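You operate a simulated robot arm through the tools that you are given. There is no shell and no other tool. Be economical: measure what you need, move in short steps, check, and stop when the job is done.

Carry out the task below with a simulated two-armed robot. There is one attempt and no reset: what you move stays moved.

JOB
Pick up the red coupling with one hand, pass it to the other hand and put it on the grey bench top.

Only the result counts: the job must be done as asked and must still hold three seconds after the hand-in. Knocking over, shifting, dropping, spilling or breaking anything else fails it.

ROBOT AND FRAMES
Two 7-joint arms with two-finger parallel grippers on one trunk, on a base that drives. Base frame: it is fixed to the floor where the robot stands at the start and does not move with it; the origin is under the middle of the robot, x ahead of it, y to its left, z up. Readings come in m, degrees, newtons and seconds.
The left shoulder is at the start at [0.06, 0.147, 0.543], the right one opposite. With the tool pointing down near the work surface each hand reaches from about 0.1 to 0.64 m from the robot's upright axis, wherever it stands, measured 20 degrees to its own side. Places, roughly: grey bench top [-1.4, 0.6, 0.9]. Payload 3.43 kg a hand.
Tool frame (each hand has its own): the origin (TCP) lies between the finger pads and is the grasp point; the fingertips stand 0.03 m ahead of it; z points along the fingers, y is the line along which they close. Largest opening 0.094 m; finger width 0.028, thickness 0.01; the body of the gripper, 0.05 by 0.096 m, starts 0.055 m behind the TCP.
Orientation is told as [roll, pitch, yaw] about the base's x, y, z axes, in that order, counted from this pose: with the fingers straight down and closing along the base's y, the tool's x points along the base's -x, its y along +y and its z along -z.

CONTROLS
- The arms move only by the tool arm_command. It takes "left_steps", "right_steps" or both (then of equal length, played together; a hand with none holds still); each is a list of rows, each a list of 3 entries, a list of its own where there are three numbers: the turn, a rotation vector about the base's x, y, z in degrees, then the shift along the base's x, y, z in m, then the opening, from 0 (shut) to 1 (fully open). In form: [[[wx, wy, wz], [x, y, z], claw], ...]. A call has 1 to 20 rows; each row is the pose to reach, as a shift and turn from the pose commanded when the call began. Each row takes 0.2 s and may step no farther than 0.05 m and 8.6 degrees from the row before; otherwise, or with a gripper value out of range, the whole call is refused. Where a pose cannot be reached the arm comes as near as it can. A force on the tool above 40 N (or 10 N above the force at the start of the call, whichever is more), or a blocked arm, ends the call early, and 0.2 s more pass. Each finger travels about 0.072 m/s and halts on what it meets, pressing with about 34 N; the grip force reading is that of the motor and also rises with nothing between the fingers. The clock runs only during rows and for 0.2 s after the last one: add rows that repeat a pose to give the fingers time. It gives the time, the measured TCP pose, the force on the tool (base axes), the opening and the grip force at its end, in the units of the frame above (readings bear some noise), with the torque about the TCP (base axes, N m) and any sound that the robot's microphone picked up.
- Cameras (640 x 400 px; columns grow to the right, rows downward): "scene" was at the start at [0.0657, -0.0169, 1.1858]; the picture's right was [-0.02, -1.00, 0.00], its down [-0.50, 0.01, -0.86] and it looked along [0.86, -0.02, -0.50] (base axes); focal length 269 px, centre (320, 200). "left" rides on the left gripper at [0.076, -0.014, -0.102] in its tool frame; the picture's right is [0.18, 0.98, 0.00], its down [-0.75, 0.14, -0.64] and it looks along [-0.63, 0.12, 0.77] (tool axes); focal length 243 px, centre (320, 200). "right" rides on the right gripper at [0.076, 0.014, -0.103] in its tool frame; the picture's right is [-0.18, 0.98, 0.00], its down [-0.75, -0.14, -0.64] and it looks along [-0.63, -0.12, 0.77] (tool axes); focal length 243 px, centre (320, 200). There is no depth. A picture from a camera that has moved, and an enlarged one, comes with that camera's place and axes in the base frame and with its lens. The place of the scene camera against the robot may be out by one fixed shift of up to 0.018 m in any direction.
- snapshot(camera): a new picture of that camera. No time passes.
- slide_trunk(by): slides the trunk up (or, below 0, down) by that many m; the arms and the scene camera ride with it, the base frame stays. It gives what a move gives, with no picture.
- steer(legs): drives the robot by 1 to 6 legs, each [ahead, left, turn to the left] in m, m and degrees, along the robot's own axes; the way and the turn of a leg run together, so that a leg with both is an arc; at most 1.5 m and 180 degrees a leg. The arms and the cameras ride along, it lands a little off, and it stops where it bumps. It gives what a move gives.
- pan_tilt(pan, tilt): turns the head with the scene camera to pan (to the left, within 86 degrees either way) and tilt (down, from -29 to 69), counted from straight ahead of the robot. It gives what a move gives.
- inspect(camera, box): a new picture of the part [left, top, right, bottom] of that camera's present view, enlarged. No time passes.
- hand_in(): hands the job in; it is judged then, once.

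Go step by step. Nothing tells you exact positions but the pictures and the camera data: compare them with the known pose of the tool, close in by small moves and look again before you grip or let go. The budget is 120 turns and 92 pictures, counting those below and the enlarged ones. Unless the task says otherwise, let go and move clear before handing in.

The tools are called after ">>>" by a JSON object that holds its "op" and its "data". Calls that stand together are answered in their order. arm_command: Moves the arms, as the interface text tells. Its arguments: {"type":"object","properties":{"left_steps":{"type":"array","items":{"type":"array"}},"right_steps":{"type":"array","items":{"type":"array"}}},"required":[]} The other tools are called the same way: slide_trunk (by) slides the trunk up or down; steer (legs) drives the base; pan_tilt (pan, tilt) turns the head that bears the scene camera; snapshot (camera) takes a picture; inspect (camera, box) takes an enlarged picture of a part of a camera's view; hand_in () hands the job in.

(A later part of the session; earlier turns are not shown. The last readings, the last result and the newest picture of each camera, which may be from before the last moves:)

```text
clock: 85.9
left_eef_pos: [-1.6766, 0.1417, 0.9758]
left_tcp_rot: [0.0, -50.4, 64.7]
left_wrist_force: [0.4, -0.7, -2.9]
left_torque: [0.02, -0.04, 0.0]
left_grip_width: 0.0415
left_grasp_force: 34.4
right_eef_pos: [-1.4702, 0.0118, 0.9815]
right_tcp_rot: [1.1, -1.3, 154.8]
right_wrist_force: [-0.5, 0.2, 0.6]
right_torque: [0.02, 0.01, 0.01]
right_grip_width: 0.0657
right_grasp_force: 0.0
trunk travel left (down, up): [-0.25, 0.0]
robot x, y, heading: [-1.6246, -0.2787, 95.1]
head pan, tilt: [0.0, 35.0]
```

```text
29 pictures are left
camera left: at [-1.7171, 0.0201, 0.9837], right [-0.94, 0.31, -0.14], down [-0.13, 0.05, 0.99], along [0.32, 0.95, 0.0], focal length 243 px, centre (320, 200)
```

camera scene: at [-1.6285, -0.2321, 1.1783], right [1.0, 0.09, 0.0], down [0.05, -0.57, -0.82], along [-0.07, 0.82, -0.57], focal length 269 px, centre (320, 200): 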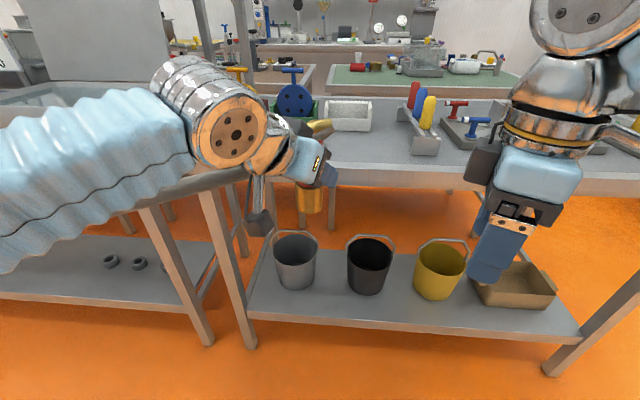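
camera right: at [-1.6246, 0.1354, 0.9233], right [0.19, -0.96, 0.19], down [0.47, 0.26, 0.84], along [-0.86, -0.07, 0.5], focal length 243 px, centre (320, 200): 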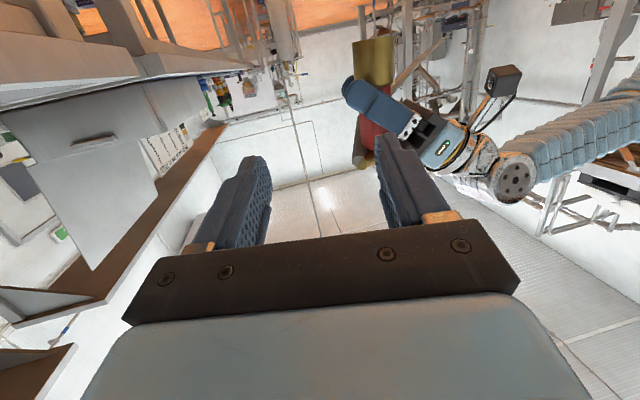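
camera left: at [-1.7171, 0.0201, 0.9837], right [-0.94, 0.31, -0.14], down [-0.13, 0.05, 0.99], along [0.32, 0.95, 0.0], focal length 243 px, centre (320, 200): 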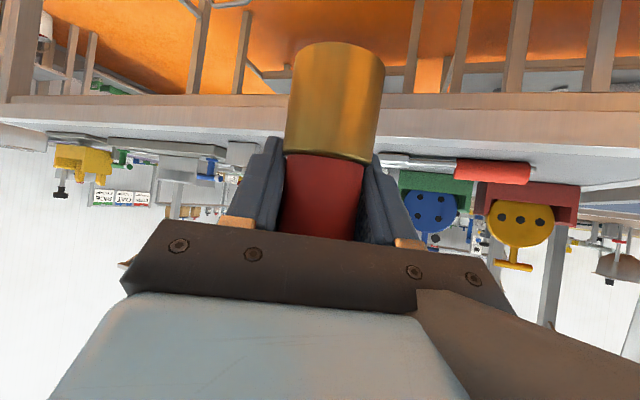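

The bench top is at z ≈ 0.895 with its edge at y ≈ 0.335; the free spot is around [-1.565, 0.41], between the wrench jaw and the rack. I'll raise the coupling slightly and drive a bit closer.

>>> {"op": "arm_command", "data": {"left_steps": [[[0, 0, 0], [0, 0, 0.02], 0], [[0, 0, 0], [0, 0, 0.04], 0]]}}

>>> {"op": "steer", "data": {"legs": [[0.134, -0.072, 0]]}}

>>> {"op": "snapshot", "data": {"camera": "left"}}

>>> {"op": "snapshot", "data": {"camera": "scene"}}

```text
clock: 86.5
left_eef_pos: [-1.6758, 0.1403, 1.0161]
left_tcp_rot: [0.2, -50.3, 64.8]
left_wrist_force: [0.3, -0.1, -2.4]
left_torque: [0.02, -0.01, 0.03]
left_grip_width: 0.0415
left_grasp_force: 33.6
right_eef_pos: [-1.4707, 0.0124, 0.9817]
right_tcp_rot: [1.1, -1.3, 154.9]
right_wrist_force: [-0.2, -0.8, 0.6]
right_torque: [-0.01, 0.03, 0.0]
right_grip_width: 0.0658
right_grasp_force: 0.1
trunk travel left (down, up): [-0.25, 0.0]
robot x, y, heading: [-1.6315, -0.276, 94.8]
head pan, tilt: [0.0, 35.0]
```

```text
clock: 87.9
left_eef_pos: [-1.6157, 0.2802, 1.0162]
left_tcp_rot: [0.0, -50.4, 64.7]
left_wrist_force: [0.2, 0.2, -2.7]
left_torque: [0.02, -0.01, -0.02]
left_grip_width: 0.0413
left_grasp_force: 34.3
right_eef_pos: [-1.4093, 0.1492, 0.9807]
right_tcp_rot: [1.0, -1.3, 154.9]
right_wrist_force: [0.1, 0.2, 0.4]
right_torque: [0.03, 0.0, 0.0]
right_grip_width: 0.0656
right_grasp_force: 0.0
trunk travel left (down, up): [-0.25, 0.0]
robot x, y, heading: [-1.5682, -0.1372, 94.8]
head pan, tilt: [0.0, 35.0]
```

```text
28 pictures are left
camera left: at [-1.6561, 0.158, 1.0232], right [-0.94, 0.31, -0.14], down [-0.13, 0.05, 0.99], along [0.32, 0.95, 0.0], focal length 243 px, centre (320, 200)
```

left: 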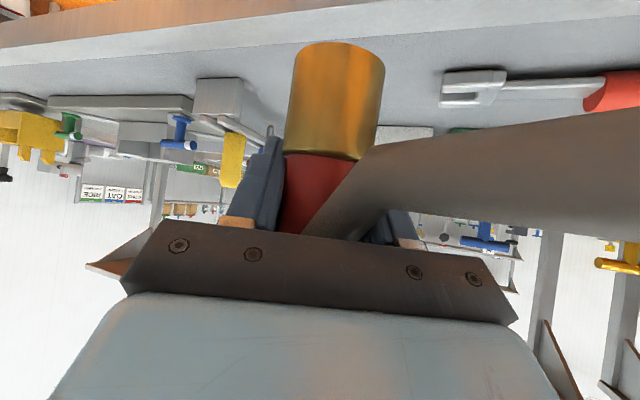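

```text
27 pictures are left
camera scene: at [-1.5675, -0.0938, 1.1783], right [1.0, 0.08, 0.0], down [0.05, -0.57, -0.82], along [-0.07, 0.82, -0.57], focal length 269 px, centre (320, 200)
```

scene: 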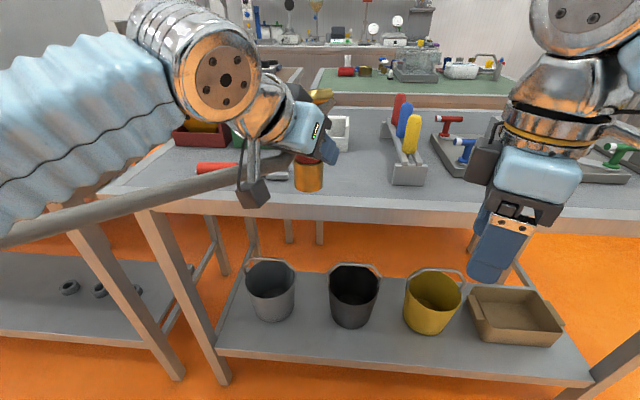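

The hose trails off to the left, outside the bench edge, and clears the wrench. I'll move the coupling over the free spot and lower it gently.

>>> {"op": "arm_command", "data": {"left_steps": [[[0, 0, 0], [0.012, 0.032, 0], 0], [[0, 0, 0], [0.025, 0.063, 0], 0], [[0, 0, 0], [0.038, 0.095, 0], 0], [[0, 0, 0], [0.05, 0.125, 0], 0], [[0, 0, 0], [0.05, 0.125, -0.02], 0], [[0, 0, 0], [0.05, 0.125, -0.04], 0]]}}

>>> {"op": "snapshot", "data": {"camera": "left"}}

>>> {"op": "inspect", "data": {"camera": "scene", "box": [180, 60, 460, 230]}}

```text
clock: 89.3
left_eef_pos: [-1.5665, 0.4038, 0.9761]
left_tcp_rot: [0.1, -50.5, 64.7]
left_wrist_force: [0.0, -0.3, -3.1]
left_torque: [0.02, -0.01, 0.0]
left_grip_width: 0.0415
left_grasp_force: 33.9
right_eef_pos: [-1.4079, 0.1496, 0.9814]
right_tcp_rot: [1.1, -1.3, 154.8]
right_wrist_force: [-0.5, -0.1, 0.3]
right_torque: [-0.03, 0.02, 0.02]
right_grip_width: 0.0659
right_grasp_force: 0.1
trunk travel left (down, up): [-0.25, 0.0]
robot x, y, heading: [-1.5694, -0.1362, 95.0]
head pan, tilt: [0.0, 35.0]
```

```text
26 pictures are left
camera left: at [-1.607, 0.2831, 0.9827], right [-0.94, 0.31, -0.14], down [-0.13, 0.05, 0.99], along [0.32, 0.95, 0.0], focal length 243 px, centre (320, 200)
```

left: 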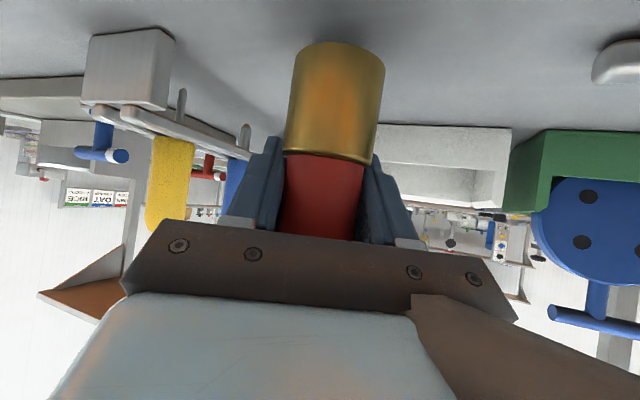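

```text
2.29 times, centred on (320, 145) of scene
camera zoom: at [-1.5674, -0.0936, 1.1784], right [1.0, 0.08, 0.0], down [0.05, -0.57, -0.82], along [-0.07, 0.82, -0.57], focal length 615 px, centre (320, 326)
```

zoom: 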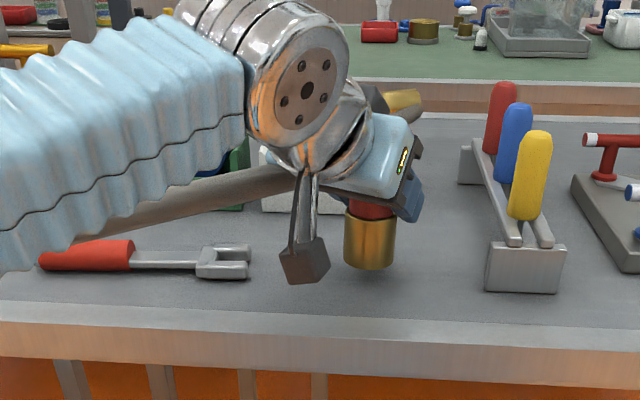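

The spot is clear. I'll lower in small steps until the bench takes the weight.

>>> {"op": "arm_command", "data": {"left_steps": [[[0, 0, 0], [0, 0, -0.006], 0], [[0, 0, 0], [0, 0, -0.011], 0], [[0, 0, 0], [0, 0, -0.015], 0], [[0, 0, 0], [0, 0, -0.018], 0], [[0, 0, 0], [0, 0, -0.02], 0]]}}

>>> {"op": "inspect", "data": {"camera": "scene", "box": [260, 110, 400, 210]}}

```text
clock: 90.5
left_eef_pos: [-1.5654, 0.4034, 0.9584]
left_tcp_rot: [0.2, -50.7, 64.7]
left_wrist_force: [-0.9, 2.5, 11.0]
left_torque: [0.34, -0.09, 0.02]
left_grip_width: 0.0415
left_grasp_force: 33.9
right_eef_pos: [-1.4089, 0.148, 0.9814]
right_tcp_rot: [1.2, -1.3, 154.7]
right_wrist_force: [0.6, 0.2, 0.3]
right_torque: [0.03, 0.02, 0.02]
right_grip_width: 0.0655
right_grasp_force: 0.1
trunk travel left (down, up): [-0.25, 0.0]
robot x, y, heading: [-1.5678, -0.1395, 94.9]
head pan, tilt: [0.0, 35.0]
```

```text
4.00 times, centred on (330, 160) of scene
camera zoom: at [-1.5674, -0.0942, 1.1787], right [1.0, 0.08, 0.0], down [0.05, -0.57, -0.82], along [-0.07, 0.82, -0.57], focal length 1076 px, centre (280, 360)
```

zoom: 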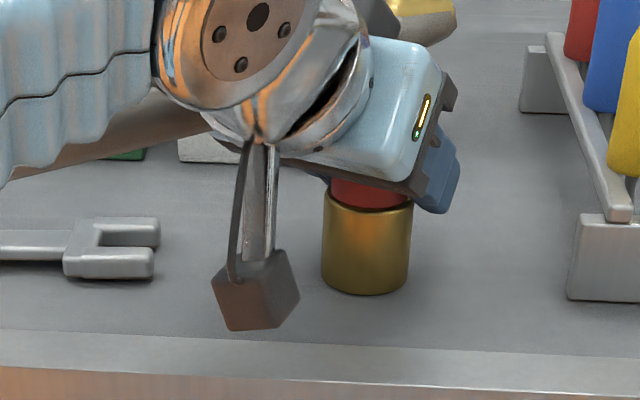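

It is standing on the bench with about 14 N of press. I'll open the left fingers, lower the hand 2.2 cm, and re-grip on the brass base.

>>> {"op": "arm_command", "data": {"left_steps": [[[0, 0, 0], [0, 0, 0.002], 0], [[0, 0, 0], [0, 0, 0.002], 0.8], [[0, 0, 0], [0, 0, 0.002], 0.8], [[0, 0, 0], [0, 0, 0.002], 0.8]]}}

>>> {"op": "snapshot", "data": {"camera": "left"}}

```text
clock: 91.5
left_eef_pos: [-1.5658, 0.4036, 0.9573]
left_tcp_rot: [0.1, -50.4, 64.7]
left_wrist_force: [-0.7, -0.5, -1.2]
left_torque: [0.04, -0.01, 0.01]
left_grip_width: 0.0752
left_grasp_force: 0.1
right_eef_pos: [-1.4084, 0.1485, 0.9818]
right_tcp_rot: [1.1, -1.2, 154.8]
right_wrist_force: [-0.4, 0.7, 0.3]
right_torque: [0.0, 0.0, -0.02]
right_grip_width: 0.0658
right_grasp_force: 0.0
trunk travel left (down, up): [-0.25, 0.0]
robot x, y, heading: [-1.5694, -0.1388, 94.6]
head pan, tilt: [0.0, 35.0]
```

```text
23 pictures are left
camera left: at [-1.6062, 0.2826, 0.9647], right [-0.94, 0.31, -0.14], down [-0.13, 0.05, 0.99], along [0.32, 0.95, 0.0], focal length 243 px, centre (320, 200)
```

left: 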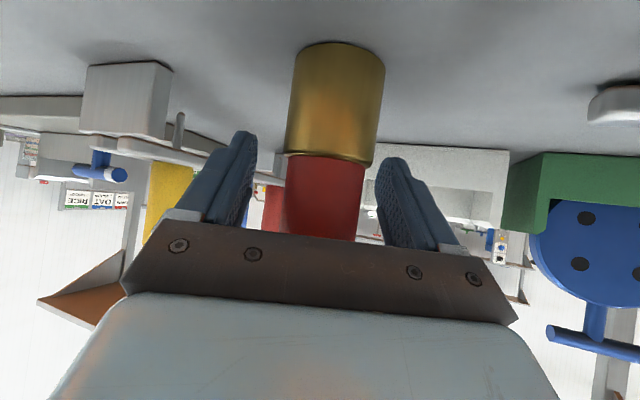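

It stands steady. Now I'll lower the hand 2.1 cm and close on the brass.

>>> {"op": "arm_command", "data": {"left_steps": [[[0, 0, 0], [0, 0, -0.007], 0.8], [[0, 0, 0], [0, 0, -0.014], 0.8], [[0, 0, 0], [0, 0, -0.02], 0.8]]}}

>>> {"op": "snapshot", "data": {"camera": "left"}}

```text
clock: 92.3
left_eef_pos: [-1.5651, 0.4033, 0.9364]
left_tcp_rot: [0.1, -50.3, 64.7]
left_wrist_force: [1.0, -0.5, 0.1]
left_torque: [0.02, -0.03, -0.01]
left_grip_width: 0.0753
left_grasp_force: 0.0
right_eef_pos: [-1.4082, 0.1497, 0.9804]
right_tcp_rot: [1.2, -1.3, 154.8]
right_wrist_force: [-0.3, 0.5, -0.2]
right_torque: [-0.01, 0.03, -0.02]
right_grip_width: 0.0659
right_grasp_force: 0.0
trunk travel left (down, up): [-0.25, 0.0]
robot x, y, heading: [-1.5645, -0.1383, 94.5]
head pan, tilt: [0.0, 35.0]
```

```text
22 pictures are left
camera left: at [-1.6056, 0.2829, 0.9442], right [-0.94, 0.31, -0.14], down [-0.13, 0.05, 0.99], along [0.32, 0.95, 0.0], focal length 243 px, centre (320, 200)
```

left: 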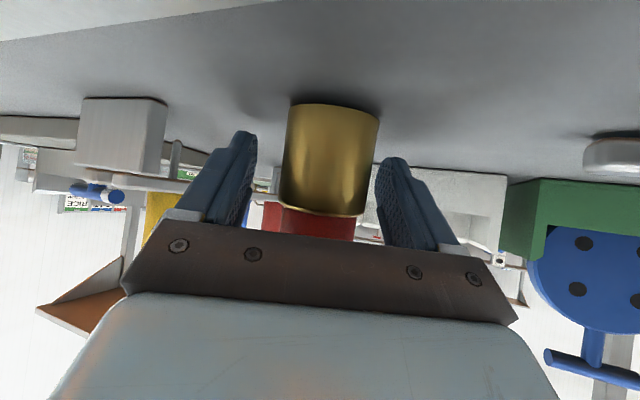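

Well placed on the brass. I'll centre 5 mm, close, and lift.

>>> {"op": "arm_command", "data": {"left_steps": [[[0, 0, 0], [-0.0045, 0.0015, 0], 0.8], [[0, 0, 0], [-0.0045, 0.0015, 0], 0], [[0, 0, 0], [-0.0045, 0.0015, 0], 0], [[0, 0, 0], [-0.0045, 0.0015, 0], 0], [[0, 0, 0], [-0.0045, 0.0015, 0.01], 0], [[0, 0, 0], [-0.0045, 0.0015, 0.04], 0], [[0, 0, 0], [-0.0045, 0.0015, 0.08], 0]]}}

>>> {"op": "snapshot", "data": {"camera": "left"}}

```text
clock: 93.9
left_eef_pos: [-1.5699, 0.4059, 1.0167]
left_tcp_rot: [0.1, -50.3, 64.7]
left_wrist_force: [-0.3, -0.6, -2.7]
left_torque: [-0.03, -0.02, -0.02]
left_grip_width: 0.0465
left_grasp_force: 34.4
right_eef_pos: [-1.4082, 0.1503, 0.9806]
right_tcp_rot: [1.0, -1.3, 154.9]
right_wrist_force: [0.6, -0.4, 0.2]
right_torque: [0.04, -0.01, -0.02]
right_grip_width: 0.0657
right_grasp_force: 0.0
trunk travel left (down, up): [-0.25, 0.0]
robot x, y, heading: [-1.5692, -0.1386, 94.9]
head pan, tilt: [0.0, 35.0]
```

```text
21 pictures are left
camera left: at [-1.611, 0.2844, 1.0238], right [-0.94, 0.31, -0.14], down [-0.13, 0.05, 0.99], along [0.32, 0.95, 0.0], focal length 243 px, centre (320, 200)
```

left: 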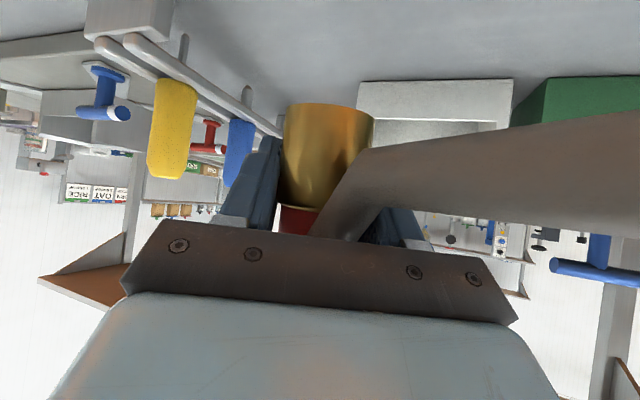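

Held firmly on the brass. I'll back away from the bench into open space for the hand-over.

>>> {"op": "steer", "data": {"legs": [[-0.35, 0, 0]]}}

>>> {"op": "arm_command", "data": {"left_steps": [[[0, 0, -8], [0.01, -0.03, -0.02], 0], [[0, 0, -16], [0.02, -0.06, -0.04], 0], [[0, 0, -24], [0.03, -0.09, -0.06], 0], [[0, 0, -32], [0.04, -0.12, -0.08], 0], [[0, 0, -40], [0.04, -0.12, -0.085], 0], [[0, 0, -48], [0.04, -0.12, -0.085], 0]]}}

>>> {"op": "arm_command", "data": {"right_steps": [[[0, 0, 8], [0.01, 0.01, 0], 0.7], [[0, 0, 16], [0.02, 0.02, 0], 0.7], [[0, 0, 24], [0.04, 0.04, 0], 0.7], [[0, 0, 32], [0.06, 0.06, 0], 0.7], [[0, 0, 40], [0.08, 0.08, 0], 0.7]]}}

>>> {"op": "snapshot", "data": {"camera": "scene"}}

```text
clock: 96.2
left_eef_pos: [-1.542, 0.0614, 1.0174]
left_tcp_rot: [0.2, -50.3, 64.7]
left_wrist_force: [-0.3, 0.8, -2.9]
left_torque: [0.01, -0.04, 0.0]
left_grip_width: 0.0461
left_grasp_force: 33.8
right_eef_pos: [-1.3796, -0.194, 0.9807]
right_tcp_rot: [1.1, -1.3, 154.9]
right_wrist_force: [-0.9, -0.3, 0.4]
right_torque: [-0.02, -0.04, -0.02]
right_grip_width: 0.0658
right_grasp_force: 0.1
trunk travel left (down, up): [-0.25, 0.0]
robot x, y, heading: [-1.5357, -0.4818, 94.6]
head pan, tilt: [0.0, 35.0]
```

```text
clock: 97.6
left_eef_pos: [-1.5014, -0.0604, 0.9295]
left_tcp_rot: [0.1, -50.4, 16.6]
left_wrist_force: [-0.8, 0.1, -2.4]
left_torque: [0.01, 0.0, 0.01]
left_grip_width: 0.0465
left_grasp_force: 34.0
right_eef_pos: [-1.3786, -0.1937, 0.9805]
right_tcp_rot: [1.1, -1.4, 154.8]
right_wrist_force: [-0.3, 0.2, -0.2]
right_torque: [0.03, -0.03, 0.07]
right_grip_width: 0.0657
right_grasp_force: 0.1
trunk travel left (down, up): [-0.25, 0.0]
robot x, y, heading: [-1.5403, -0.4815, 94.8]
head pan, tilt: [0.0, 35.0]
```

```text
clock: 98.8
left_eef_pos: [-1.501, -0.0597, 0.9308]
left_tcp_rot: [0.0, -50.4, 16.8]
left_wrist_force: [-0.4, -1.1, -2.6]
left_torque: [0.0, 0.02, 0.0]
left_grip_width: 0.046
left_grasp_force: 33.8
right_eef_pos: [-1.3017, -0.1154, 0.9799]
right_tcp_rot: [1.1, -1.3, -165.0]
right_wrist_force: [-0.1, 0.0, 0.6]
right_torque: [-0.01, -0.02, -0.01]
right_grip_width: 0.0658
right_grasp_force: 0.0
trunk travel left (down, up): [-0.25, 0.0]
robot x, y, heading: [-1.5391, -0.4805, 95.0]
head pan, tilt: [0.0, 35.0]
```

```text
20 pictures are left
camera scene: at [-1.5379, -0.4377, 1.1783], right [1.0, 0.09, 0.0], down [0.05, -0.57, -0.82], along [-0.07, 0.82, -0.57], focal length 269 px, centre (320, 200)
```

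scene: 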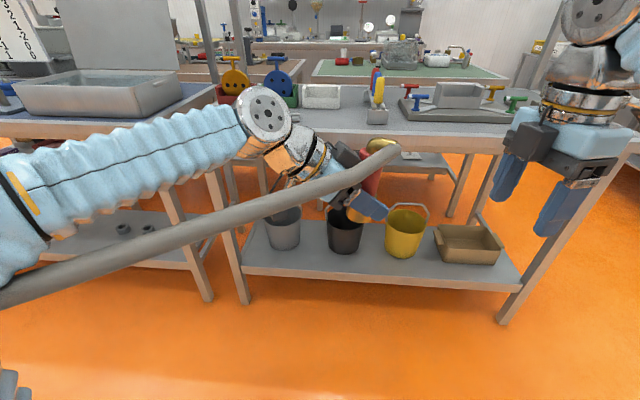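

The left hand now points right and the right hand is turned. The coupling looks tilted in the grip, so I'll check it closely.

>>> {"op": "inspect", "data": {"camera": "scene", "box": [260, 120, 440, 240]}}

>>> {"op": "snapshot", "data": {"camera": "left"}}

```text
3.33 times, centred on (350, 180) of scene
camera zoom: at [-1.5379, -0.4377, 1.1783], right [1.0, 0.09, 0.0], down [0.05, -0.57, -0.82], along [-0.07, 0.82, -0.57], focal length 896 px, centre (220, 267)
```

zoom: 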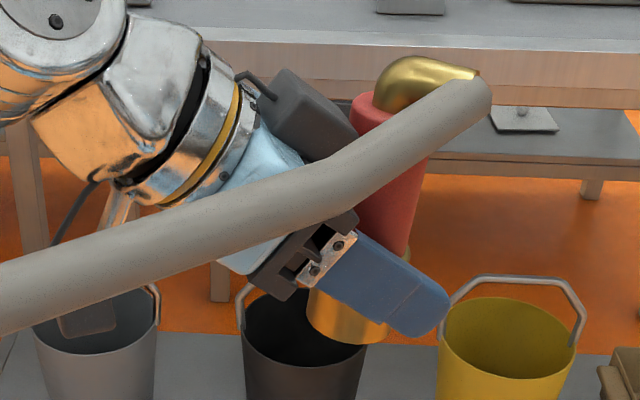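

```text
18 pictures are left
camera left: at [-1.6176, -0.1091, 0.9381], right [-0.4, 0.91, -0.14], down [-0.05, 0.13, 0.99], along [0.92, 0.4, 0.0], focal length 243 px, centre (320, 200)
```

left: 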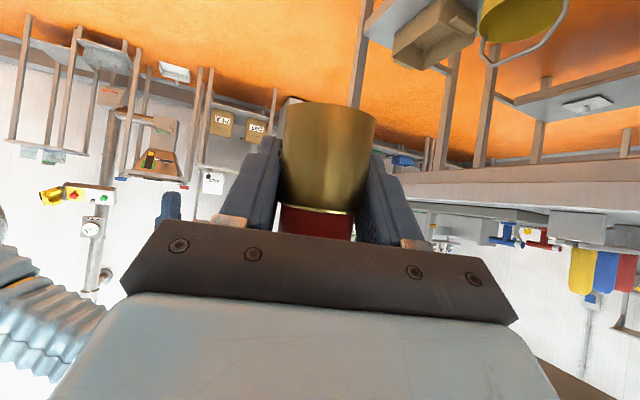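

The coupling is only slightly tilted (about 10°) and held firmly. I'll tilt the right hand level, pointing left at the red section, and line it up.

>>> {"op": "arm_command", "data": {"right_steps": [[[-2.12, 7.9, 0], [0, 0.01, 0], 0.7], [[-4.24, 15.8, 0], [0, 0.02, 0], 0.7], [[-6.36, 23.7, 0], [0, 0.03, 0], 0.7], [[-8.48, 31.6, 0], [0, 0.04, 0], 0.7], [[-10.6, 39.5, 0], [0, 0.05, 0], 0.7], [[-12.7, 47.4, 0], [0, 0.06, 0], 0.7], [[-14.8, 55.3, 0], [0, 0.07, 0], 0.7], [[-17, 63.2, 0], [0, 0.08, 0], 0.7], [[-19.1, 71.1, 0], [0, 0.09, 0], 0.7], [[-21.2, 79, 0], [0, 0.1, 0], 0.7], [[-23.3, 86.9, 0], [0, 0.1, 0], 0.7]]}}

>>> {"op": "snapshot", "data": {"camera": "right"}}

>>> {"op": "snapshot", "data": {"camera": "scene"}}

```text
clock: 101.2
left_eef_pos: [-1.5007, -0.0599, 0.9316]
left_tcp_rot: [0.0, -50.4, 16.8]
left_wrist_force: [-0.1, -0.3, -2.7]
left_torque: [0.03, -0.03, 0.01]
left_grip_width: 0.0462
left_grasp_force: 33.8
right_eef_pos: [-1.3557, -0.099, 0.9872]
right_tcp_rot: [174.5, -88.6, 21.3]
right_wrist_force: [0.1, 0.9, 0.4]
right_torque: [0.03, 0.03, -0.02]
right_grip_width: 0.0655
right_grasp_force: 0.1
right hand out of reach, approached as far as the arm can: row 2, 3, 4, 5, 6, 7, 8, 9, 10, 11
trunk travel left (down, up): [-0.25, 0.0]
robot x, y, heading: [-1.5348, -0.4823, 94.9]
head pan, tilt: [0.0, 35.0]
```

```text
17 pictures are left
camera right: at [-1.2537, -0.0849, 0.9087], right [0.27, -0.94, 0.19], down [0.6, 0.32, 0.74], along [-0.76, -0.09, 0.65], focal length 243 px, centre (320, 200)
```

right: 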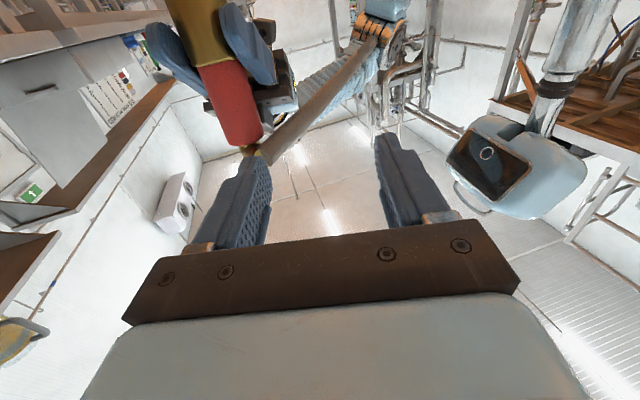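

```text
16 pictures are left
camera scene: at [-1.538, -0.4377, 1.1784], right [1.0, 0.09, 0.0], down [0.05, -0.57, -0.82], along [-0.07, 0.82, -0.57], focal length 269 px, centre (320, 200)
```

scene: 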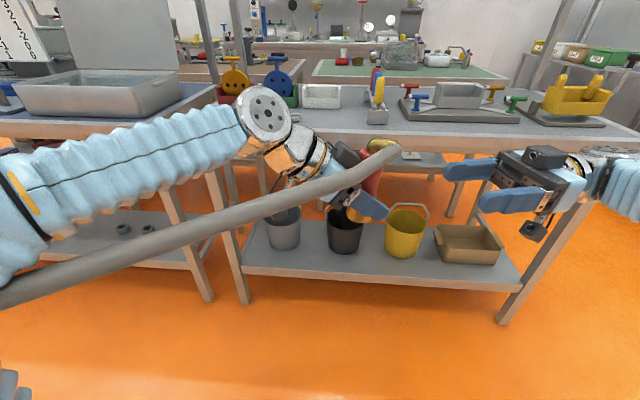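

The right hand is level and pointing at the coupling, only offset sideways. I'll bring the coupling 5 cm toward the robot and align the right hand 11 cm away.

>>> {"op": "arm_command", "data": {"left_steps": [[[0, 0, 0], [0, -0.025, 0], 0], [[0, 0, 0], [0, -0.05, 0], 0], [[0, 0, 0], [0, -0.05, 0], 0]], "right_steps": [[[0, 0, 0], [-0.007, 0.008, 0], 0.7], [[0, 0, 0], [-0.013, 0.016, 0], 0.7], [[0, 0, 0], [-0.02, 0.025, -0.001], 0.7]]}}

>>> {"op": "snapshot", "data": {"camera": "right"}}

```text
clock: 102.0
left_eef_pos: [-1.5001, -0.111, 0.9329]
left_tcp_rot: [0.1, -50.4, 16.7]
left_wrist_force: [0.7, 0.6, -3.1]
left_torque: [0.02, 0.0, 0.01]
left_grip_width: 0.0462
left_grasp_force: 33.8
right_eef_pos: [-1.3794, -0.0845, 0.9871]
right_tcp_rot: [176.5, -88.8, 19.4]
right_wrist_force: [0.8, -0.2, -0.5]
right_torque: [0.01, -0.01, -0.02]
right_grip_width: 0.0657
right_grasp_force: 0.1
right hand out of reach, approached as far as the arm can: row 1, 2, 3
trunk travel left (down, up): [-0.25, 0.0]
robot x, y, heading: [-1.5369, -0.4788, 95.0]
head pan, tilt: [0.0, 35.0]
```

```text
15 pictures are left
camera right: at [-1.2781, -0.07, 0.9091], right [0.27, -0.94, 0.19], down [0.59, 0.32, 0.74], along [-0.76, -0.09, 0.65], focal length 243 px, centre (320, 200)
```

right: 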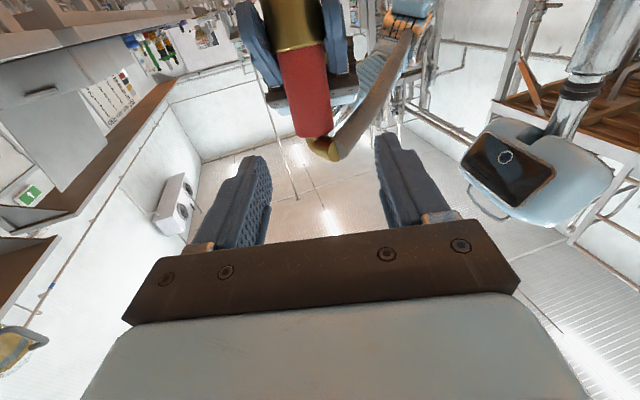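

The right hand is aligned with the red section. I'll advance to about 3 cm short and check.

>>> {"op": "arm_command", "data": {"right_steps": [[[0, 0, 0], [-0.02, -0.004, -0.006], 0.65], [[0, 0, 0], [-0.04, -0.008, -0.006], 0.65], [[0, 0, 0], [-0.058, -0.012, -0.006], 0.65], [[0, 0, 0], [-0.072, -0.0145, -0.006], 0.65]]}}

>>> {"op": "snapshot", "data": {"camera": "right"}}

>>> {"op": "inspect", "data": {"camera": "scene", "box": [270, 120, 450, 240]}}

```text
clock: 103.0
left_eef_pos: [-1.5001, -0.1096, 0.9325]
left_tcp_rot: [0.1, -50.5, 16.7]
left_wrist_force: [0.4, -0.1, -2.2]
left_torque: [0.01, -0.01, -0.04]
left_grip_width: 0.0461
left_grasp_force: 34.5
right_eef_pos: [-1.4501, -0.0969, 0.9827]
right_tcp_rot: [176.0, -88.7, 20.1]
right_wrist_force: [0.5, 1.0, -0.4]
right_torque: [0.02, -0.01, -0.02]
right_grip_width: 0.061
right_grasp_force: 0.0
trunk travel left (down, up): [-0.25, 0.0]
robot x, y, heading: [-1.5408, -0.4803, 95.0]
head pan, tilt: [0.0, 35.0]
```

```text
14 pictures are left
camera right: at [-1.3497, -0.0811, 0.9029], right [0.28, -0.94, 0.19], down [0.59, 0.32, 0.74], along [-0.76, -0.09, 0.65], focal length 243 px, centre (320, 200)
```

right: 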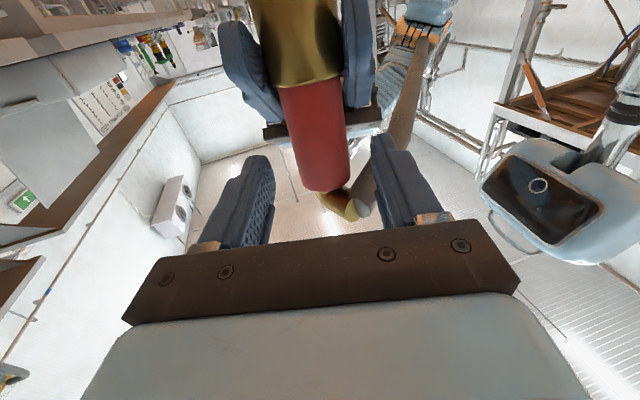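

```text
3.33 times, centred on (360, 180) of scene
camera zoom: at [-1.5379, -0.4377, 1.1783], right [1.0, 0.09, 0.0], down [0.05, -0.57, -0.82], along [-0.07, 0.82, -0.57], focal length 896 px, centre (187, 267)
```

zoom: 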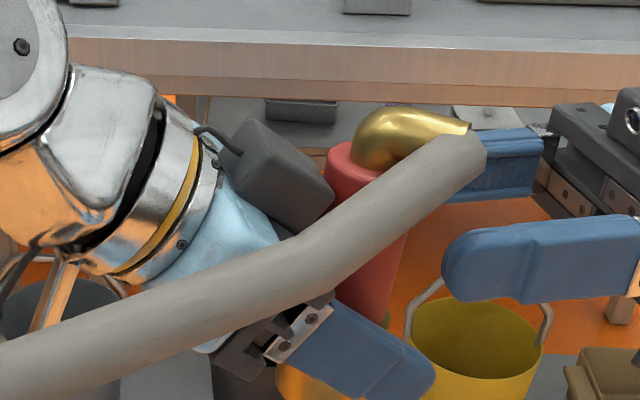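

The fingers straddle the red section, below the hose and above the left fingers. I'll go the last 3 cm and close the right hand.

>>> {"op": "arm_command", "data": {"right_steps": [[[0, 0, 0], [-0.016, -0.004, -0.001], 0.65], [[0, 0, 0], [-0.031, -0.0085, -0.001], 0.65], [[0, 0, 0], [-0.031, -0.0085, -0.001], 0.65]]}}

>>> {"op": "snapshot", "data": {"camera": "right"}}

```text
clock: 103.8
left_eef_pos: [-1.4985, -0.1091, 0.9333]
left_tcp_rot: [0.1, -50.5, 16.8]
left_wrist_force: [0.7, 0.2, -2.8]
left_torque: [0.01, 0.04, -0.03]
left_grip_width: 0.0461
left_grasp_force: 34.1
right_eef_pos: [-1.4812, -0.1047, 0.9811]
right_tcp_rot: [173.7, -88.7, 22.5]
right_wrist_force: [0.6, -0.1, 0.1]
right_torque: [0.02, -0.01, 0.0]
right_grip_width: 0.0609
right_grasp_force: 0.1
trunk travel left (down, up): [-0.25, 0.0]
robot x, y, heading: [-1.5386, -0.4783, 94.9]
head pan, tilt: [0.0, 35.0]
```

```text
12 pictures are left
camera right: at [-1.3805, -0.0897, 0.9019], right [0.28, -0.94, 0.19], down [0.59, 0.32, 0.74], along [-0.76, -0.09, 0.65], focal length 243 px, centre (320, 200)
```

right: 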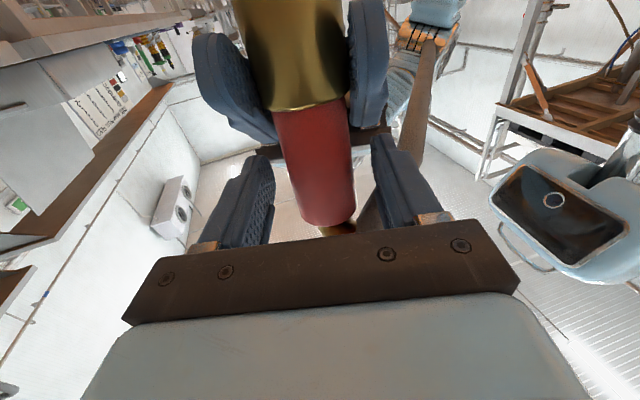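

Centred on the red section. Closing the right hand while the left holds.

>>> {"op": "arm_command", "data": {"right_steps": [[[0, 0, 0], [0, 0, 0], 0], [[0, 0, 0], [0, 0, 0], 0], [[0, 0, 0], [0, 0, 0], 0], [[0, 0, 0], [0, 0, 0], 0]]}}

```text
clock: 104.8
left_eef_pos: [-1.4999, -0.111, 0.9329]
left_tcp_rot: [0.1, -50.5, 16.8]
left_wrist_force: [-0.1, 3.0, -2.9]
left_torque: [0.02, -0.01, 0.08]
left_grip_width: 0.046
left_grasp_force: 34.3
right_eef_pos: [-1.4817, -0.1046, 0.9803]
right_tcp_rot: [173.9, -88.7, 22.2]
right_wrist_force: [-0.5, -4.2, -0.2]
right_torque: [-0.14, 0.0, -0.03]
right_grip_width: 0.0357
right_grasp_force: 34.1
trunk travel left (down, up): [-0.25, 0.0]
robot x, y, heading: [-1.5382, -0.4812, 94.8]
head pan, tilt: [0.0, 35.0]
```

Both hands hold it (right width 0.036 m, 34 N). Now the left opens and draws back along its own axis.

>>> {"op": "arm_command", "data": {"left_steps": [[[0, 0, 0], [0, 0, 0], 0.9], [[0, 0, 0], [0, 0, 0], 0.9], [[0, 0, 0], [0, 0, 0], 0.9], [[0, 0, 0], [-0.018, -0.0055, 0.016], 0.9], [[0, 0, 0], [-0.037, -0.011, 0.032], 0.9], [[0, 0, 0], [-0.06, -0.018, 0.052], 0.9], [[0, 0, 0], [-0.09, -0.027, 0.06], 0.9], [[0, 0, 0], [-0.125, -0.03, 0.06], 0.9]]}}

>>> {"op": "snapshot", "data": {"camera": "scene"}}

```text
clock: 106.6
left_eef_pos: [-1.6271, -0.1406, 0.9909]
left_tcp_rot: [0.1, -50.4, 16.6]
left_wrist_force: [0.8, 0.1, -0.7]
left_torque: [0.0, 0.01, -0.01]
left_grip_width: 0.0844
left_grasp_force: 0.0
right_eef_pos: [-1.4821, -0.1042, 0.9789]
right_tcp_rot: [174.3, -88.6, 21.8]
right_wrist_force: [0.2, -1.1, 0.3]
right_torque: [-0.02, -0.04, -0.01]
right_grip_width: 0.0362
right_grasp_force: 33.7
trunk travel left (down, up): [-0.25, 0.0]
robot x, y, heading: [-1.5378, -0.4799, 95.1]
head pan, tilt: [0.0, 35.0]
```

```text
11 pictures are left
camera scene: at [-1.5378, -0.4377, 1.1783], right [1.0, 0.09, 0.0], down [0.05, -0.57, -0.82], along [-0.07, 0.82, -0.57], focal length 269 px, centre (320, 200)
```

scene: 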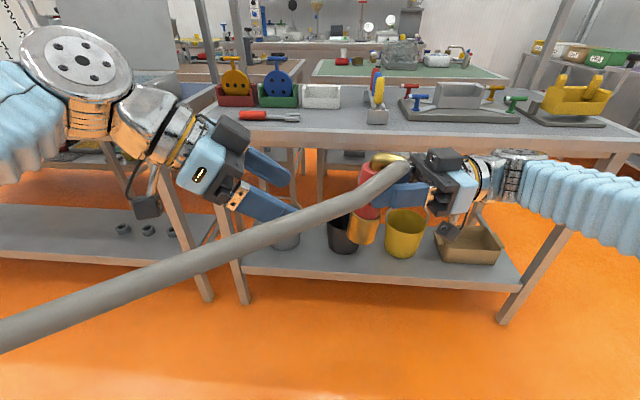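

The right hand now holds the coupling alone. I'll zoom in to judge its tilt before re-orienting it for the bench.

>>> {"op": "inspect", "data": {"camera": "scene", "box": [310, 130, 450, 260]}}

```text
3.08 times, centred on (380, 195) of scene
camera zoom: at [-1.5378, -0.4377, 1.1783], right [1.0, 0.09, 0.0], down [0.05, -0.57, -0.82], along [-0.07, 0.82, -0.57], focal length 828 px, centre (135, 215)
```

zoom: 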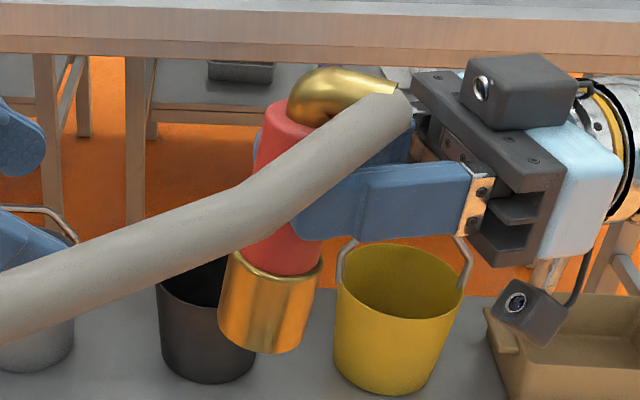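

The coupling is actually upright in the level right hand. The wrist camera hangs below the hand, so I'll turn the right hand to point toward the bench and set the coupling just inside the edge with the camera outside it.

>>> {"op": "arm_command", "data": {"left_steps": [[[0, 0, 0], [-0.04, 0, 0], 0.9], [[0, 0, 0], [-0.08, 0, 0], 0.9]]}}

>>> {"op": "arm_command", "data": {"right_steps": [[[0, 0, -8], [0.008, 0.008, 0.005], 0], [[0, 0, -16], [0.015, 0.016, 0.01], 0], [[0, 0, -24], [0.022, 0.024, 0.015], 0], [[0, 0, -32], [0.03, 0.032, 0.02], 0], [[0, 0, -40], [0.038, 0.04, 0.02], 0], [[0, 0, -48], [0.045, 0.05, 0.02], 0], [[0, 0, -56], [0.052, 0.06, 0.02], 0], [[0, 0, -64], [0.06, 0.07, 0.02], 0], [[0, 0, -72], [0.06, 0.08, 0.02], 0], [[0, 0, -80], [0.06, 0.09, 0.02], 0], [[0, 0, -88], [0.06, 0.1, 0.02], 0]]}}

>>> {"op": "snapshot", "data": {"camera": "scene"}}

```text
clock: 107.2
left_eef_pos: [-1.7077, -0.14, 0.9906]
left_tcp_rot: [0.0, -50.4, 16.7]
left_wrist_force: [-0.3, -0.3, 0.1]
left_torque: [0.01, 0.02, 0.02]
left_grip_width: 0.0844
left_grasp_force: 0.0
right_eef_pos: [-1.4812, -0.1044, 0.9826]
right_tcp_rot: [174.3, -88.8, 21.8]
right_wrist_force: [0.4, -0.4, -0.6]
right_torque: [0.02, -0.06, 0.01]
right_grip_width: 0.0358
right_grasp_force: 34.0
trunk travel left (down, up): [-0.25, 0.0]
robot x, y, heading: [-1.5379, -0.4807, 94.7]
head pan, tilt: [0.0, 35.0]
```

```text
clock: 109.6
left_eef_pos: [-1.7072, -0.14, 0.9904]
left_tcp_rot: [0.0, -50.3, 16.8]
left_wrist_force: [0.2, 0.5, 0.7]
left_torque: [0.02, 0.01, 0.01]
left_grip_width: 0.0845
left_grasp_force: 0.1
right_eef_pos: [-1.4223, -0.0053, 0.9983]
right_tcp_rot: [176.6, -88.9, -68.5]
right_wrist_force: [-0.4, 0.1, -3.9]
right_torque: [-0.06, -0.02, 0.04]
right_grip_width: 0.0357
right_grasp_force: 33.9
trunk travel left (down, up): [-0.25, 0.0]
robot x, y, heading: [-1.5347, -0.4796, 95.0]
head pan, tilt: [0.0, 35.0]
```

```text
9 pictures are left
camera scene: at [-1.5378, -0.4377, 1.1783], right [1.0, 0.09, 0.0], down [0.05, -0.57, -0.82], along [-0.07, 0.82, -0.57], focal length 269 px, centre (320, 200)
```

scene: 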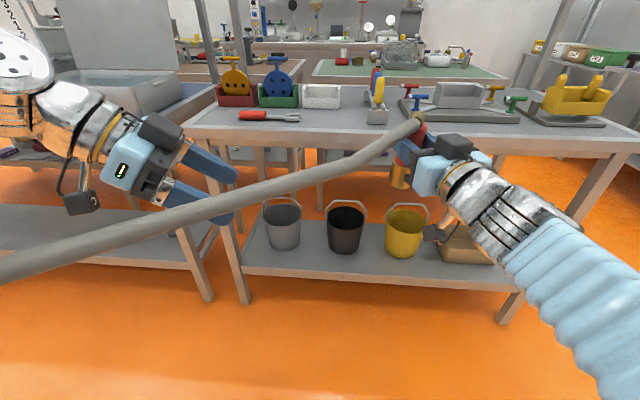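

The right hand now points toward the bench with the coupling upright. I'll raise it 3 cm and drive up to the bench.

>>> {"op": "arm_command", "data": {"right_steps": [[[0, 0, 0], [0, 0, 0.015], 0], [[0, 0, 0], [0, 0, 0.03], 0]]}}

>>> {"op": "steer", "data": {"legs": [[0.337, 0.071, 0]]}}

>>> {"op": "snapshot", "data": {"camera": "scene"}}

```text
clock: 110.2
left_eef_pos: [-1.7075, -0.139, 0.9901]
left_tcp_rot: [0.1, -50.4, 16.7]
left_wrist_force: [0.3, 0.3, 0.3]
left_torque: [-0.03, -0.02, 0.0]
left_grip_width: 0.0846
left_grasp_force: 0.0
right_eef_pos: [-1.422, -0.0049, 1.0296]
right_tcp_rot: [176.0, -88.7, -67.7]
right_wrist_force: [1.0, -0.3, -2.4]
right_torque: [-0.08, -0.06, -0.03]
right_grip_width: 0.0356
right_grasp_force: 34.1
trunk travel left (down, up): [-0.25, 0.0]
robot x, y, heading: [-1.5348, -0.4821, 94.7]
head pan, tilt: [0.0, 35.0]
```

```text
clock: 112.4
left_eef_pos: [-1.8042, 0.1956, 0.9888]
left_tcp_rot: [0.1, -50.4, 16.6]
left_wrist_force: [0.1, 0.0, 0.4]
left_torque: [-0.02, -0.01, 0.03]
left_grip_width: 0.0847
left_grasp_force: 0.1
right_eef_pos: [-1.5174, 0.3271, 1.0287]
right_tcp_rot: [175.8, -88.7, -67.8]
right_wrist_force: [-1.3, -0.1, -2.9]
right_torque: [-0.07, 0.0, -0.01]
right_grip_width: 0.0357
right_grasp_force: 33.3
trunk travel left (down, up): [-0.25, 0.0]
robot x, y, heading: [-1.6379, -0.1478, 94.7]
head pan, tilt: [0.0, 35.0]
```

```text
8 pictures are left
camera scene: at [-1.636, -0.1034, 1.1783], right [1.0, 0.08, 0.0], down [0.05, -0.57, -0.82], along [-0.07, 0.82, -0.57], focal length 269 px, centre (320, 200)
```

scene: 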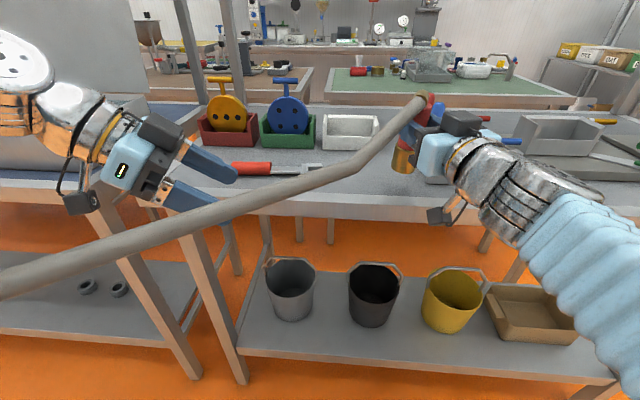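

The free spot is clear ahead. I'll move the coupling over [-1.565, 0.395] and lower most of the way.

>>> {"op": "arm_command", "data": {"right_steps": [[[0, 0, 0], [-0.022, 0.01, 0], 0], [[0, 0, 0], [-0.045, 0.03, 0], 0], [[0, 0, 0], [-0.045, 0.058, 0], 0], [[0, 0, 0], [-0.045, 0.058, -0.015], 0], [[0, 0, 0], [-0.045, 0.058, -0.03], 0]]}}

>>> {"op": "inspect", "data": {"camera": "scene", "box": [260, 70, 500, 240]}}

>>> {"op": "snapshot", "data": {"camera": "right"}}

```text
clock: 113.6
left_eef_pos: [-1.8041, 0.1951, 0.9891]
left_tcp_rot: [0.0, -50.4, 16.6]
left_wrist_force: [-0.8, 0.2, -0.2]
left_torque: [0.01, 0.02, -0.01]
left_grip_width: 0.0847
left_grasp_force: 0.1
right_eef_pos: [-1.5548, 0.3898, 0.9973]
right_tcp_rot: [135.3, -88.4, -27.6]
right_wrist_force: [-0.4, -0.5, -3.3]
right_torque: [-0.08, -0.04, -0.02]
right_grip_width: 0.0359
right_grasp_force: 34.2
trunk travel left (down, up): [-0.25, 0.0]
robot x, y, heading: [-1.6346, -0.1463, 95.0]
head pan, tilt: [0.0, 35.0]
```

```text
2.35 times, centred on (380, 155) of scene
camera zoom: at [-1.6362, -0.1032, 1.1784], right [1.0, 0.08, 0.0], down [0.05, -0.57, -0.82], along [-0.07, 0.82, -0.57], focal length 633 px, centre (179, 306)
```

zoom: 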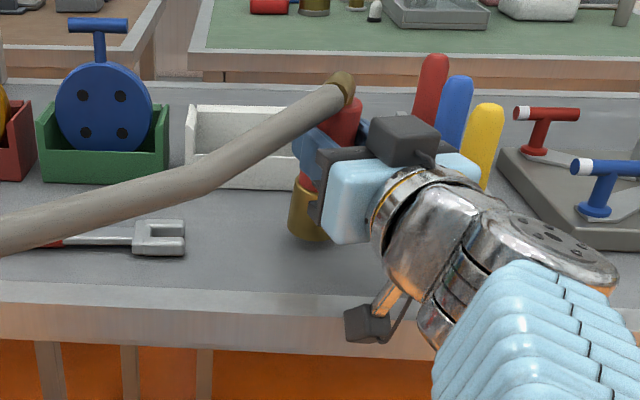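

```text
6 pictures are left
camera right: at [-1.5402, 0.2889, 0.9195], right [-0.93, -0.3, 0.2], down [0.35, -0.58, 0.74], along [-0.1, 0.76, 0.64], focal length 243 px, centre (320, 200)
```

right: 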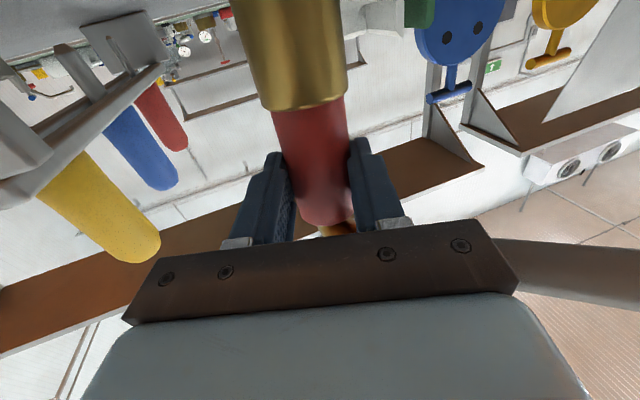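

The camera hangs just outside the edge and the coupling is about 1.3 cm above the bench. I'll lower in small steps to contact.

>>> {"op": "arm_command", "data": {"right_steps": [[[0, 0, 0], [0, 0, -0.005], 0], [[0, 0, 0], [0, 0, -0.009], 0], [[0, 0, 0], [0, 0, -0.011], 0], [[0, 0, 0], [0, 0, -0.013], 0], [[0, 0, 0], [0, 0, -0.0145], 0]]}}

>>> {"op": "inspect", "data": {"camera": "scene", "box": [330, 110, 450, 220]}}

```text
clock: 114.8
left_eef_pos: [-1.8039, 0.1947, 0.9898]
left_tcp_rot: [0.1, -50.4, 16.6]
left_wrist_force: [0.2, 0.0, 0.2]
left_torque: [-0.02, 0.0, 0.0]
left_grip_width: 0.0847
left_grasp_force: 0.0
right_eef_pos: [-1.5603, 0.3873, 0.9858]
right_tcp_rot: [151.6, -88.5, -43.9]
right_wrist_force: [0.9, 3.2, 3.5]
right_torque: [0.14, -0.05, -0.02]
right_grip_width: 0.0357
right_grasp_force: 34.6
trunk travel left (down, up): [-0.25, 0.0]
robot x, y, heading: [-1.6365, -0.1439, 94.6]
head pan, tilt: [0.0, 35.0]
```

```text
3.64 times, centred on (390, 165) of scene
camera zoom: at [-1.636, -0.1034, 1.1785], right [1.0, 0.08, 0.0], down [0.05, -0.57, -0.82], along [-0.07, 0.82, -0.57], focal length 978 px, centre (66, 327)
```

zoom: 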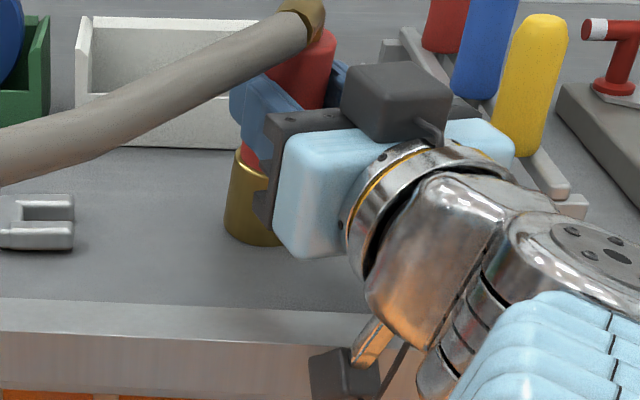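

The bench is taking the weight (force went from -3 N to +3.5 N). I'll open the right hand and check it stands.

>>> {"op": "arm_command", "data": {"right_steps": [[[0, 0, 0], [0, 0, -0.001], 0], [[0, 0, 0], [0, 0, -0.001], 0.75], [[0, 0, 0], [0, 0, -0.001], 0.75], [[0, 0, 0], [0, 0, -0.001], 0.75], [[0, 0, 0], [0, 0, -0.001], 0.75]]}}

>>> {"op": "snapshot", "data": {"camera": "right"}}

```text
clock: 116.0
left_eef_pos: [-1.8036, 0.1939, 0.9897]
left_tcp_rot: [0.1, -50.4, 16.6]
left_wrist_force: [0.5, -0.2, 0.0]
left_torque: [-0.03, -0.01, 0.03]
left_grip_width: 0.0845
left_grasp_force: 0.0
right_eef_pos: [-1.561, 0.3875, 0.9834]
right_tcp_rot: [156.7, -88.6, -48.9]
right_wrist_force: [-0.2, 0.7, 0.4]
right_torque: [0.0, 0.03, 0.01]
right_grip_width: 0.0705
right_grasp_force: 0.0
trunk travel left (down, up): [-0.25, 0.0]
robot x, y, heading: [-1.636, -0.1457, 94.8]
head pan, tilt: [0.0, 35.0]
```

```text
4 pictures are left
camera right: at [-1.5443, 0.2882, 0.9055], right [-0.93, -0.3, 0.19], down [0.34, -0.58, 0.74], along [-0.11, 0.75, 0.65], focal length 243 px, centre (320, 200)
```

right: 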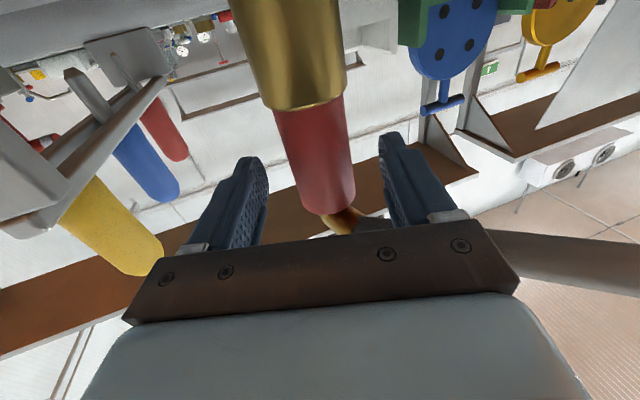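

The coupling stands on its own and the fingers are clear. I'll draw the right hand straight back.

>>> {"op": "arm_command", "data": {"right_steps": [[[0, 0, 0], [0.004, -0.012, 0], 0.75], [[0, 0, 0], [0.009, -0.028, 0], 0.75], [[0, 0, 0], [0.016, -0.05, 0], 0.75], [[0, 0, 0], [0.026, -0.08, 0], 0.75], [[0, 0, 0], [0.04, -0.12, 0], 0.75]]}}

>>> {"op": "snapshot", "data": {"camera": "scene"}}

```text
clock: 116.9
left_eef_pos: [-1.8048, 0.1945, 0.9912]
left_tcp_rot: [0.1, -50.5, 16.6]
left_wrist_force: [-0.5, 0.1, -0.4]
left_torque: [0.02, 0.01, 0.04]
left_grip_width: 0.0845
left_grasp_force: 0.0
right_eef_pos: [-1.4789, 0.3662, 0.969]
right_tcp_rot: [75.2, -87.1, 25.3]
right_wrist_force: [-6.1, -1.6, 12.1]
right_torque: [0.39, -0.24, 0.27]
right_grip_width: 0.0669
right_grasp_force: 0.0
trunk travel left (down, up): [-0.25, 0.0]
robot x, y, heading: [-1.6393, -0.1441, 94.8]
head pan, tilt: [0.0, 35.0]
stopped in row 4 (right hand): the force on the tool passed its limit at 129 N (the readings are from after the stop); the commanded pose is now the measured one
```

```text
3 pictures are left
camera scene: at [-1.637, -0.104, 1.1784], right [1.0, 0.08, 0.0], down [0.05, -0.57, -0.82], along [-0.07, 0.82, -0.57], focal length 269 px, centre (320, 200)
```

scene: 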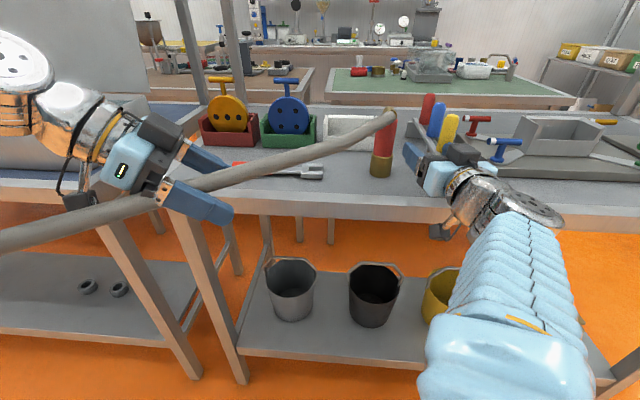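

The arm swung sideways on retreat and touched something, probably the wrist camera on the bench edge. The coupling still stands; I'll look closely at the hand and rack before moving.

>>> {"op": "inspect", "data": {"camera": "scene", "box": [340, 80, 540, 260]}}

```text
2.22 times, centred on (440, 170) of scene
camera zoom: at [-1.637, -0.104, 1.1784], right [1.0, 0.08, 0.0], down [0.05, -0.57, -0.82], along [-0.07, 0.82, -0.57], focal length 598 px, centre (53, 267)
```

zoom: 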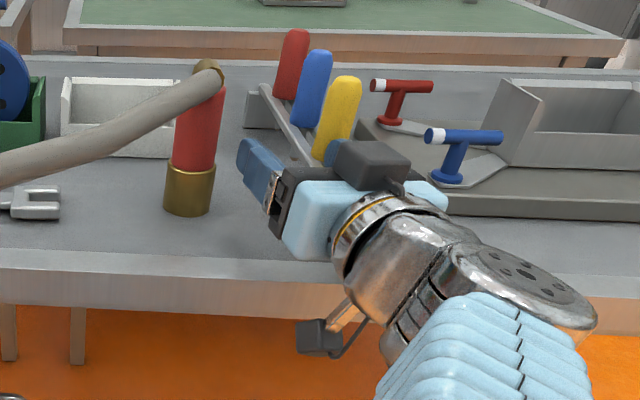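

Something is pressing up on the right hand with about 12 N. I'll lift it 1.5 cm in small steps, then back the whole robot off instead of moving the arm.

>>> {"op": "arm_command", "data": {"right_steps": [[[0, 0, 0], [0, 0, 0.005], 0.75], [[0, 0, 0], [0, 0, 0.01], 0.75], [[0, 0, 0], [0, 0, 0.015], 0.75]]}}

```text
clock: 117.7
left_eef_pos: [-1.8047, 0.1955, 0.9912]
left_tcp_rot: [0.2, -50.4, 16.6]
left_wrist_force: [0.0, 0.3, -0.3]
left_torque: [0.0, 0.02, 0.0]
left_grip_width: 0.0848
left_grasp_force: 0.0
right_eef_pos: [-1.474, 0.3685, 0.9818]
right_tcp_rot: [69.0, -86.9, 30.9]
right_wrist_force: [0.3, 0.8, -0.1]
right_torque: [0.0, -0.01, 0.03]
right_grip_width: 0.0707
right_grasp_force: 0.0
trunk travel left (down, up): [-0.25, 0.0]
robot x, y, heading: [-1.6375, -0.1447, 94.9]
head pan, tilt: [0.0, 35.0]
```

The hand is free of contact now. I'll raise it straight up a further 5 cm, clear of the rack and coupling, without disturbing the hose.

>>> {"op": "arm_command", "data": {"right_steps": [[[0, 0, 0], [0.003, -0.003, 0.015], 0.75], [[0, 0, 0], [0.006, -0.006, 0.03], 0.75], [[0, 0, 0], [0.01, -0.01, 0.05], 0.75], [[0, 0, 0], [0.01, -0.01, 0.05], 0.75]]}}

>>> {"op": "snapshot", "data": {"camera": "scene"}}

```text
clock: 118.7
left_eef_pos: [-1.8039, 0.1938, 0.9907]
left_tcp_rot: [0.1, -50.4, 16.5]
left_wrist_force: [1.4, -0.1, 0.1]
left_torque: [0.0, -0.01, -0.02]
left_grip_width: 0.0847
left_grasp_force: 0.2
right_eef_pos: [-1.47, 0.3562, 1.0311]
right_tcp_rot: [71.7, -87.1, 28.8]
right_wrist_force: [0.3, -0.1, 0.2]
right_torque: [0.03, -0.02, 0.01]
right_grip_width: 0.0706
right_grasp_force: 0.0
trunk travel left (down, up): [-0.25, 0.0]
robot x, y, heading: [-1.6367, -0.1448, 94.8]
head pan, tilt: [0.0, 35.0]
```

```text
1 pictures are left
camera scene: at [-1.6363, -0.1033, 1.1784], right [1.0, 0.08, 0.0], down [0.05, -0.57, -0.82], along [-0.07, 0.82, -0.57], focal length 269 px, centre (320, 200)
```

scene: 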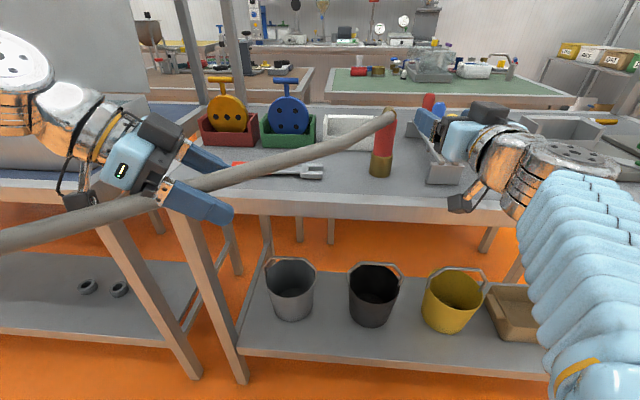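

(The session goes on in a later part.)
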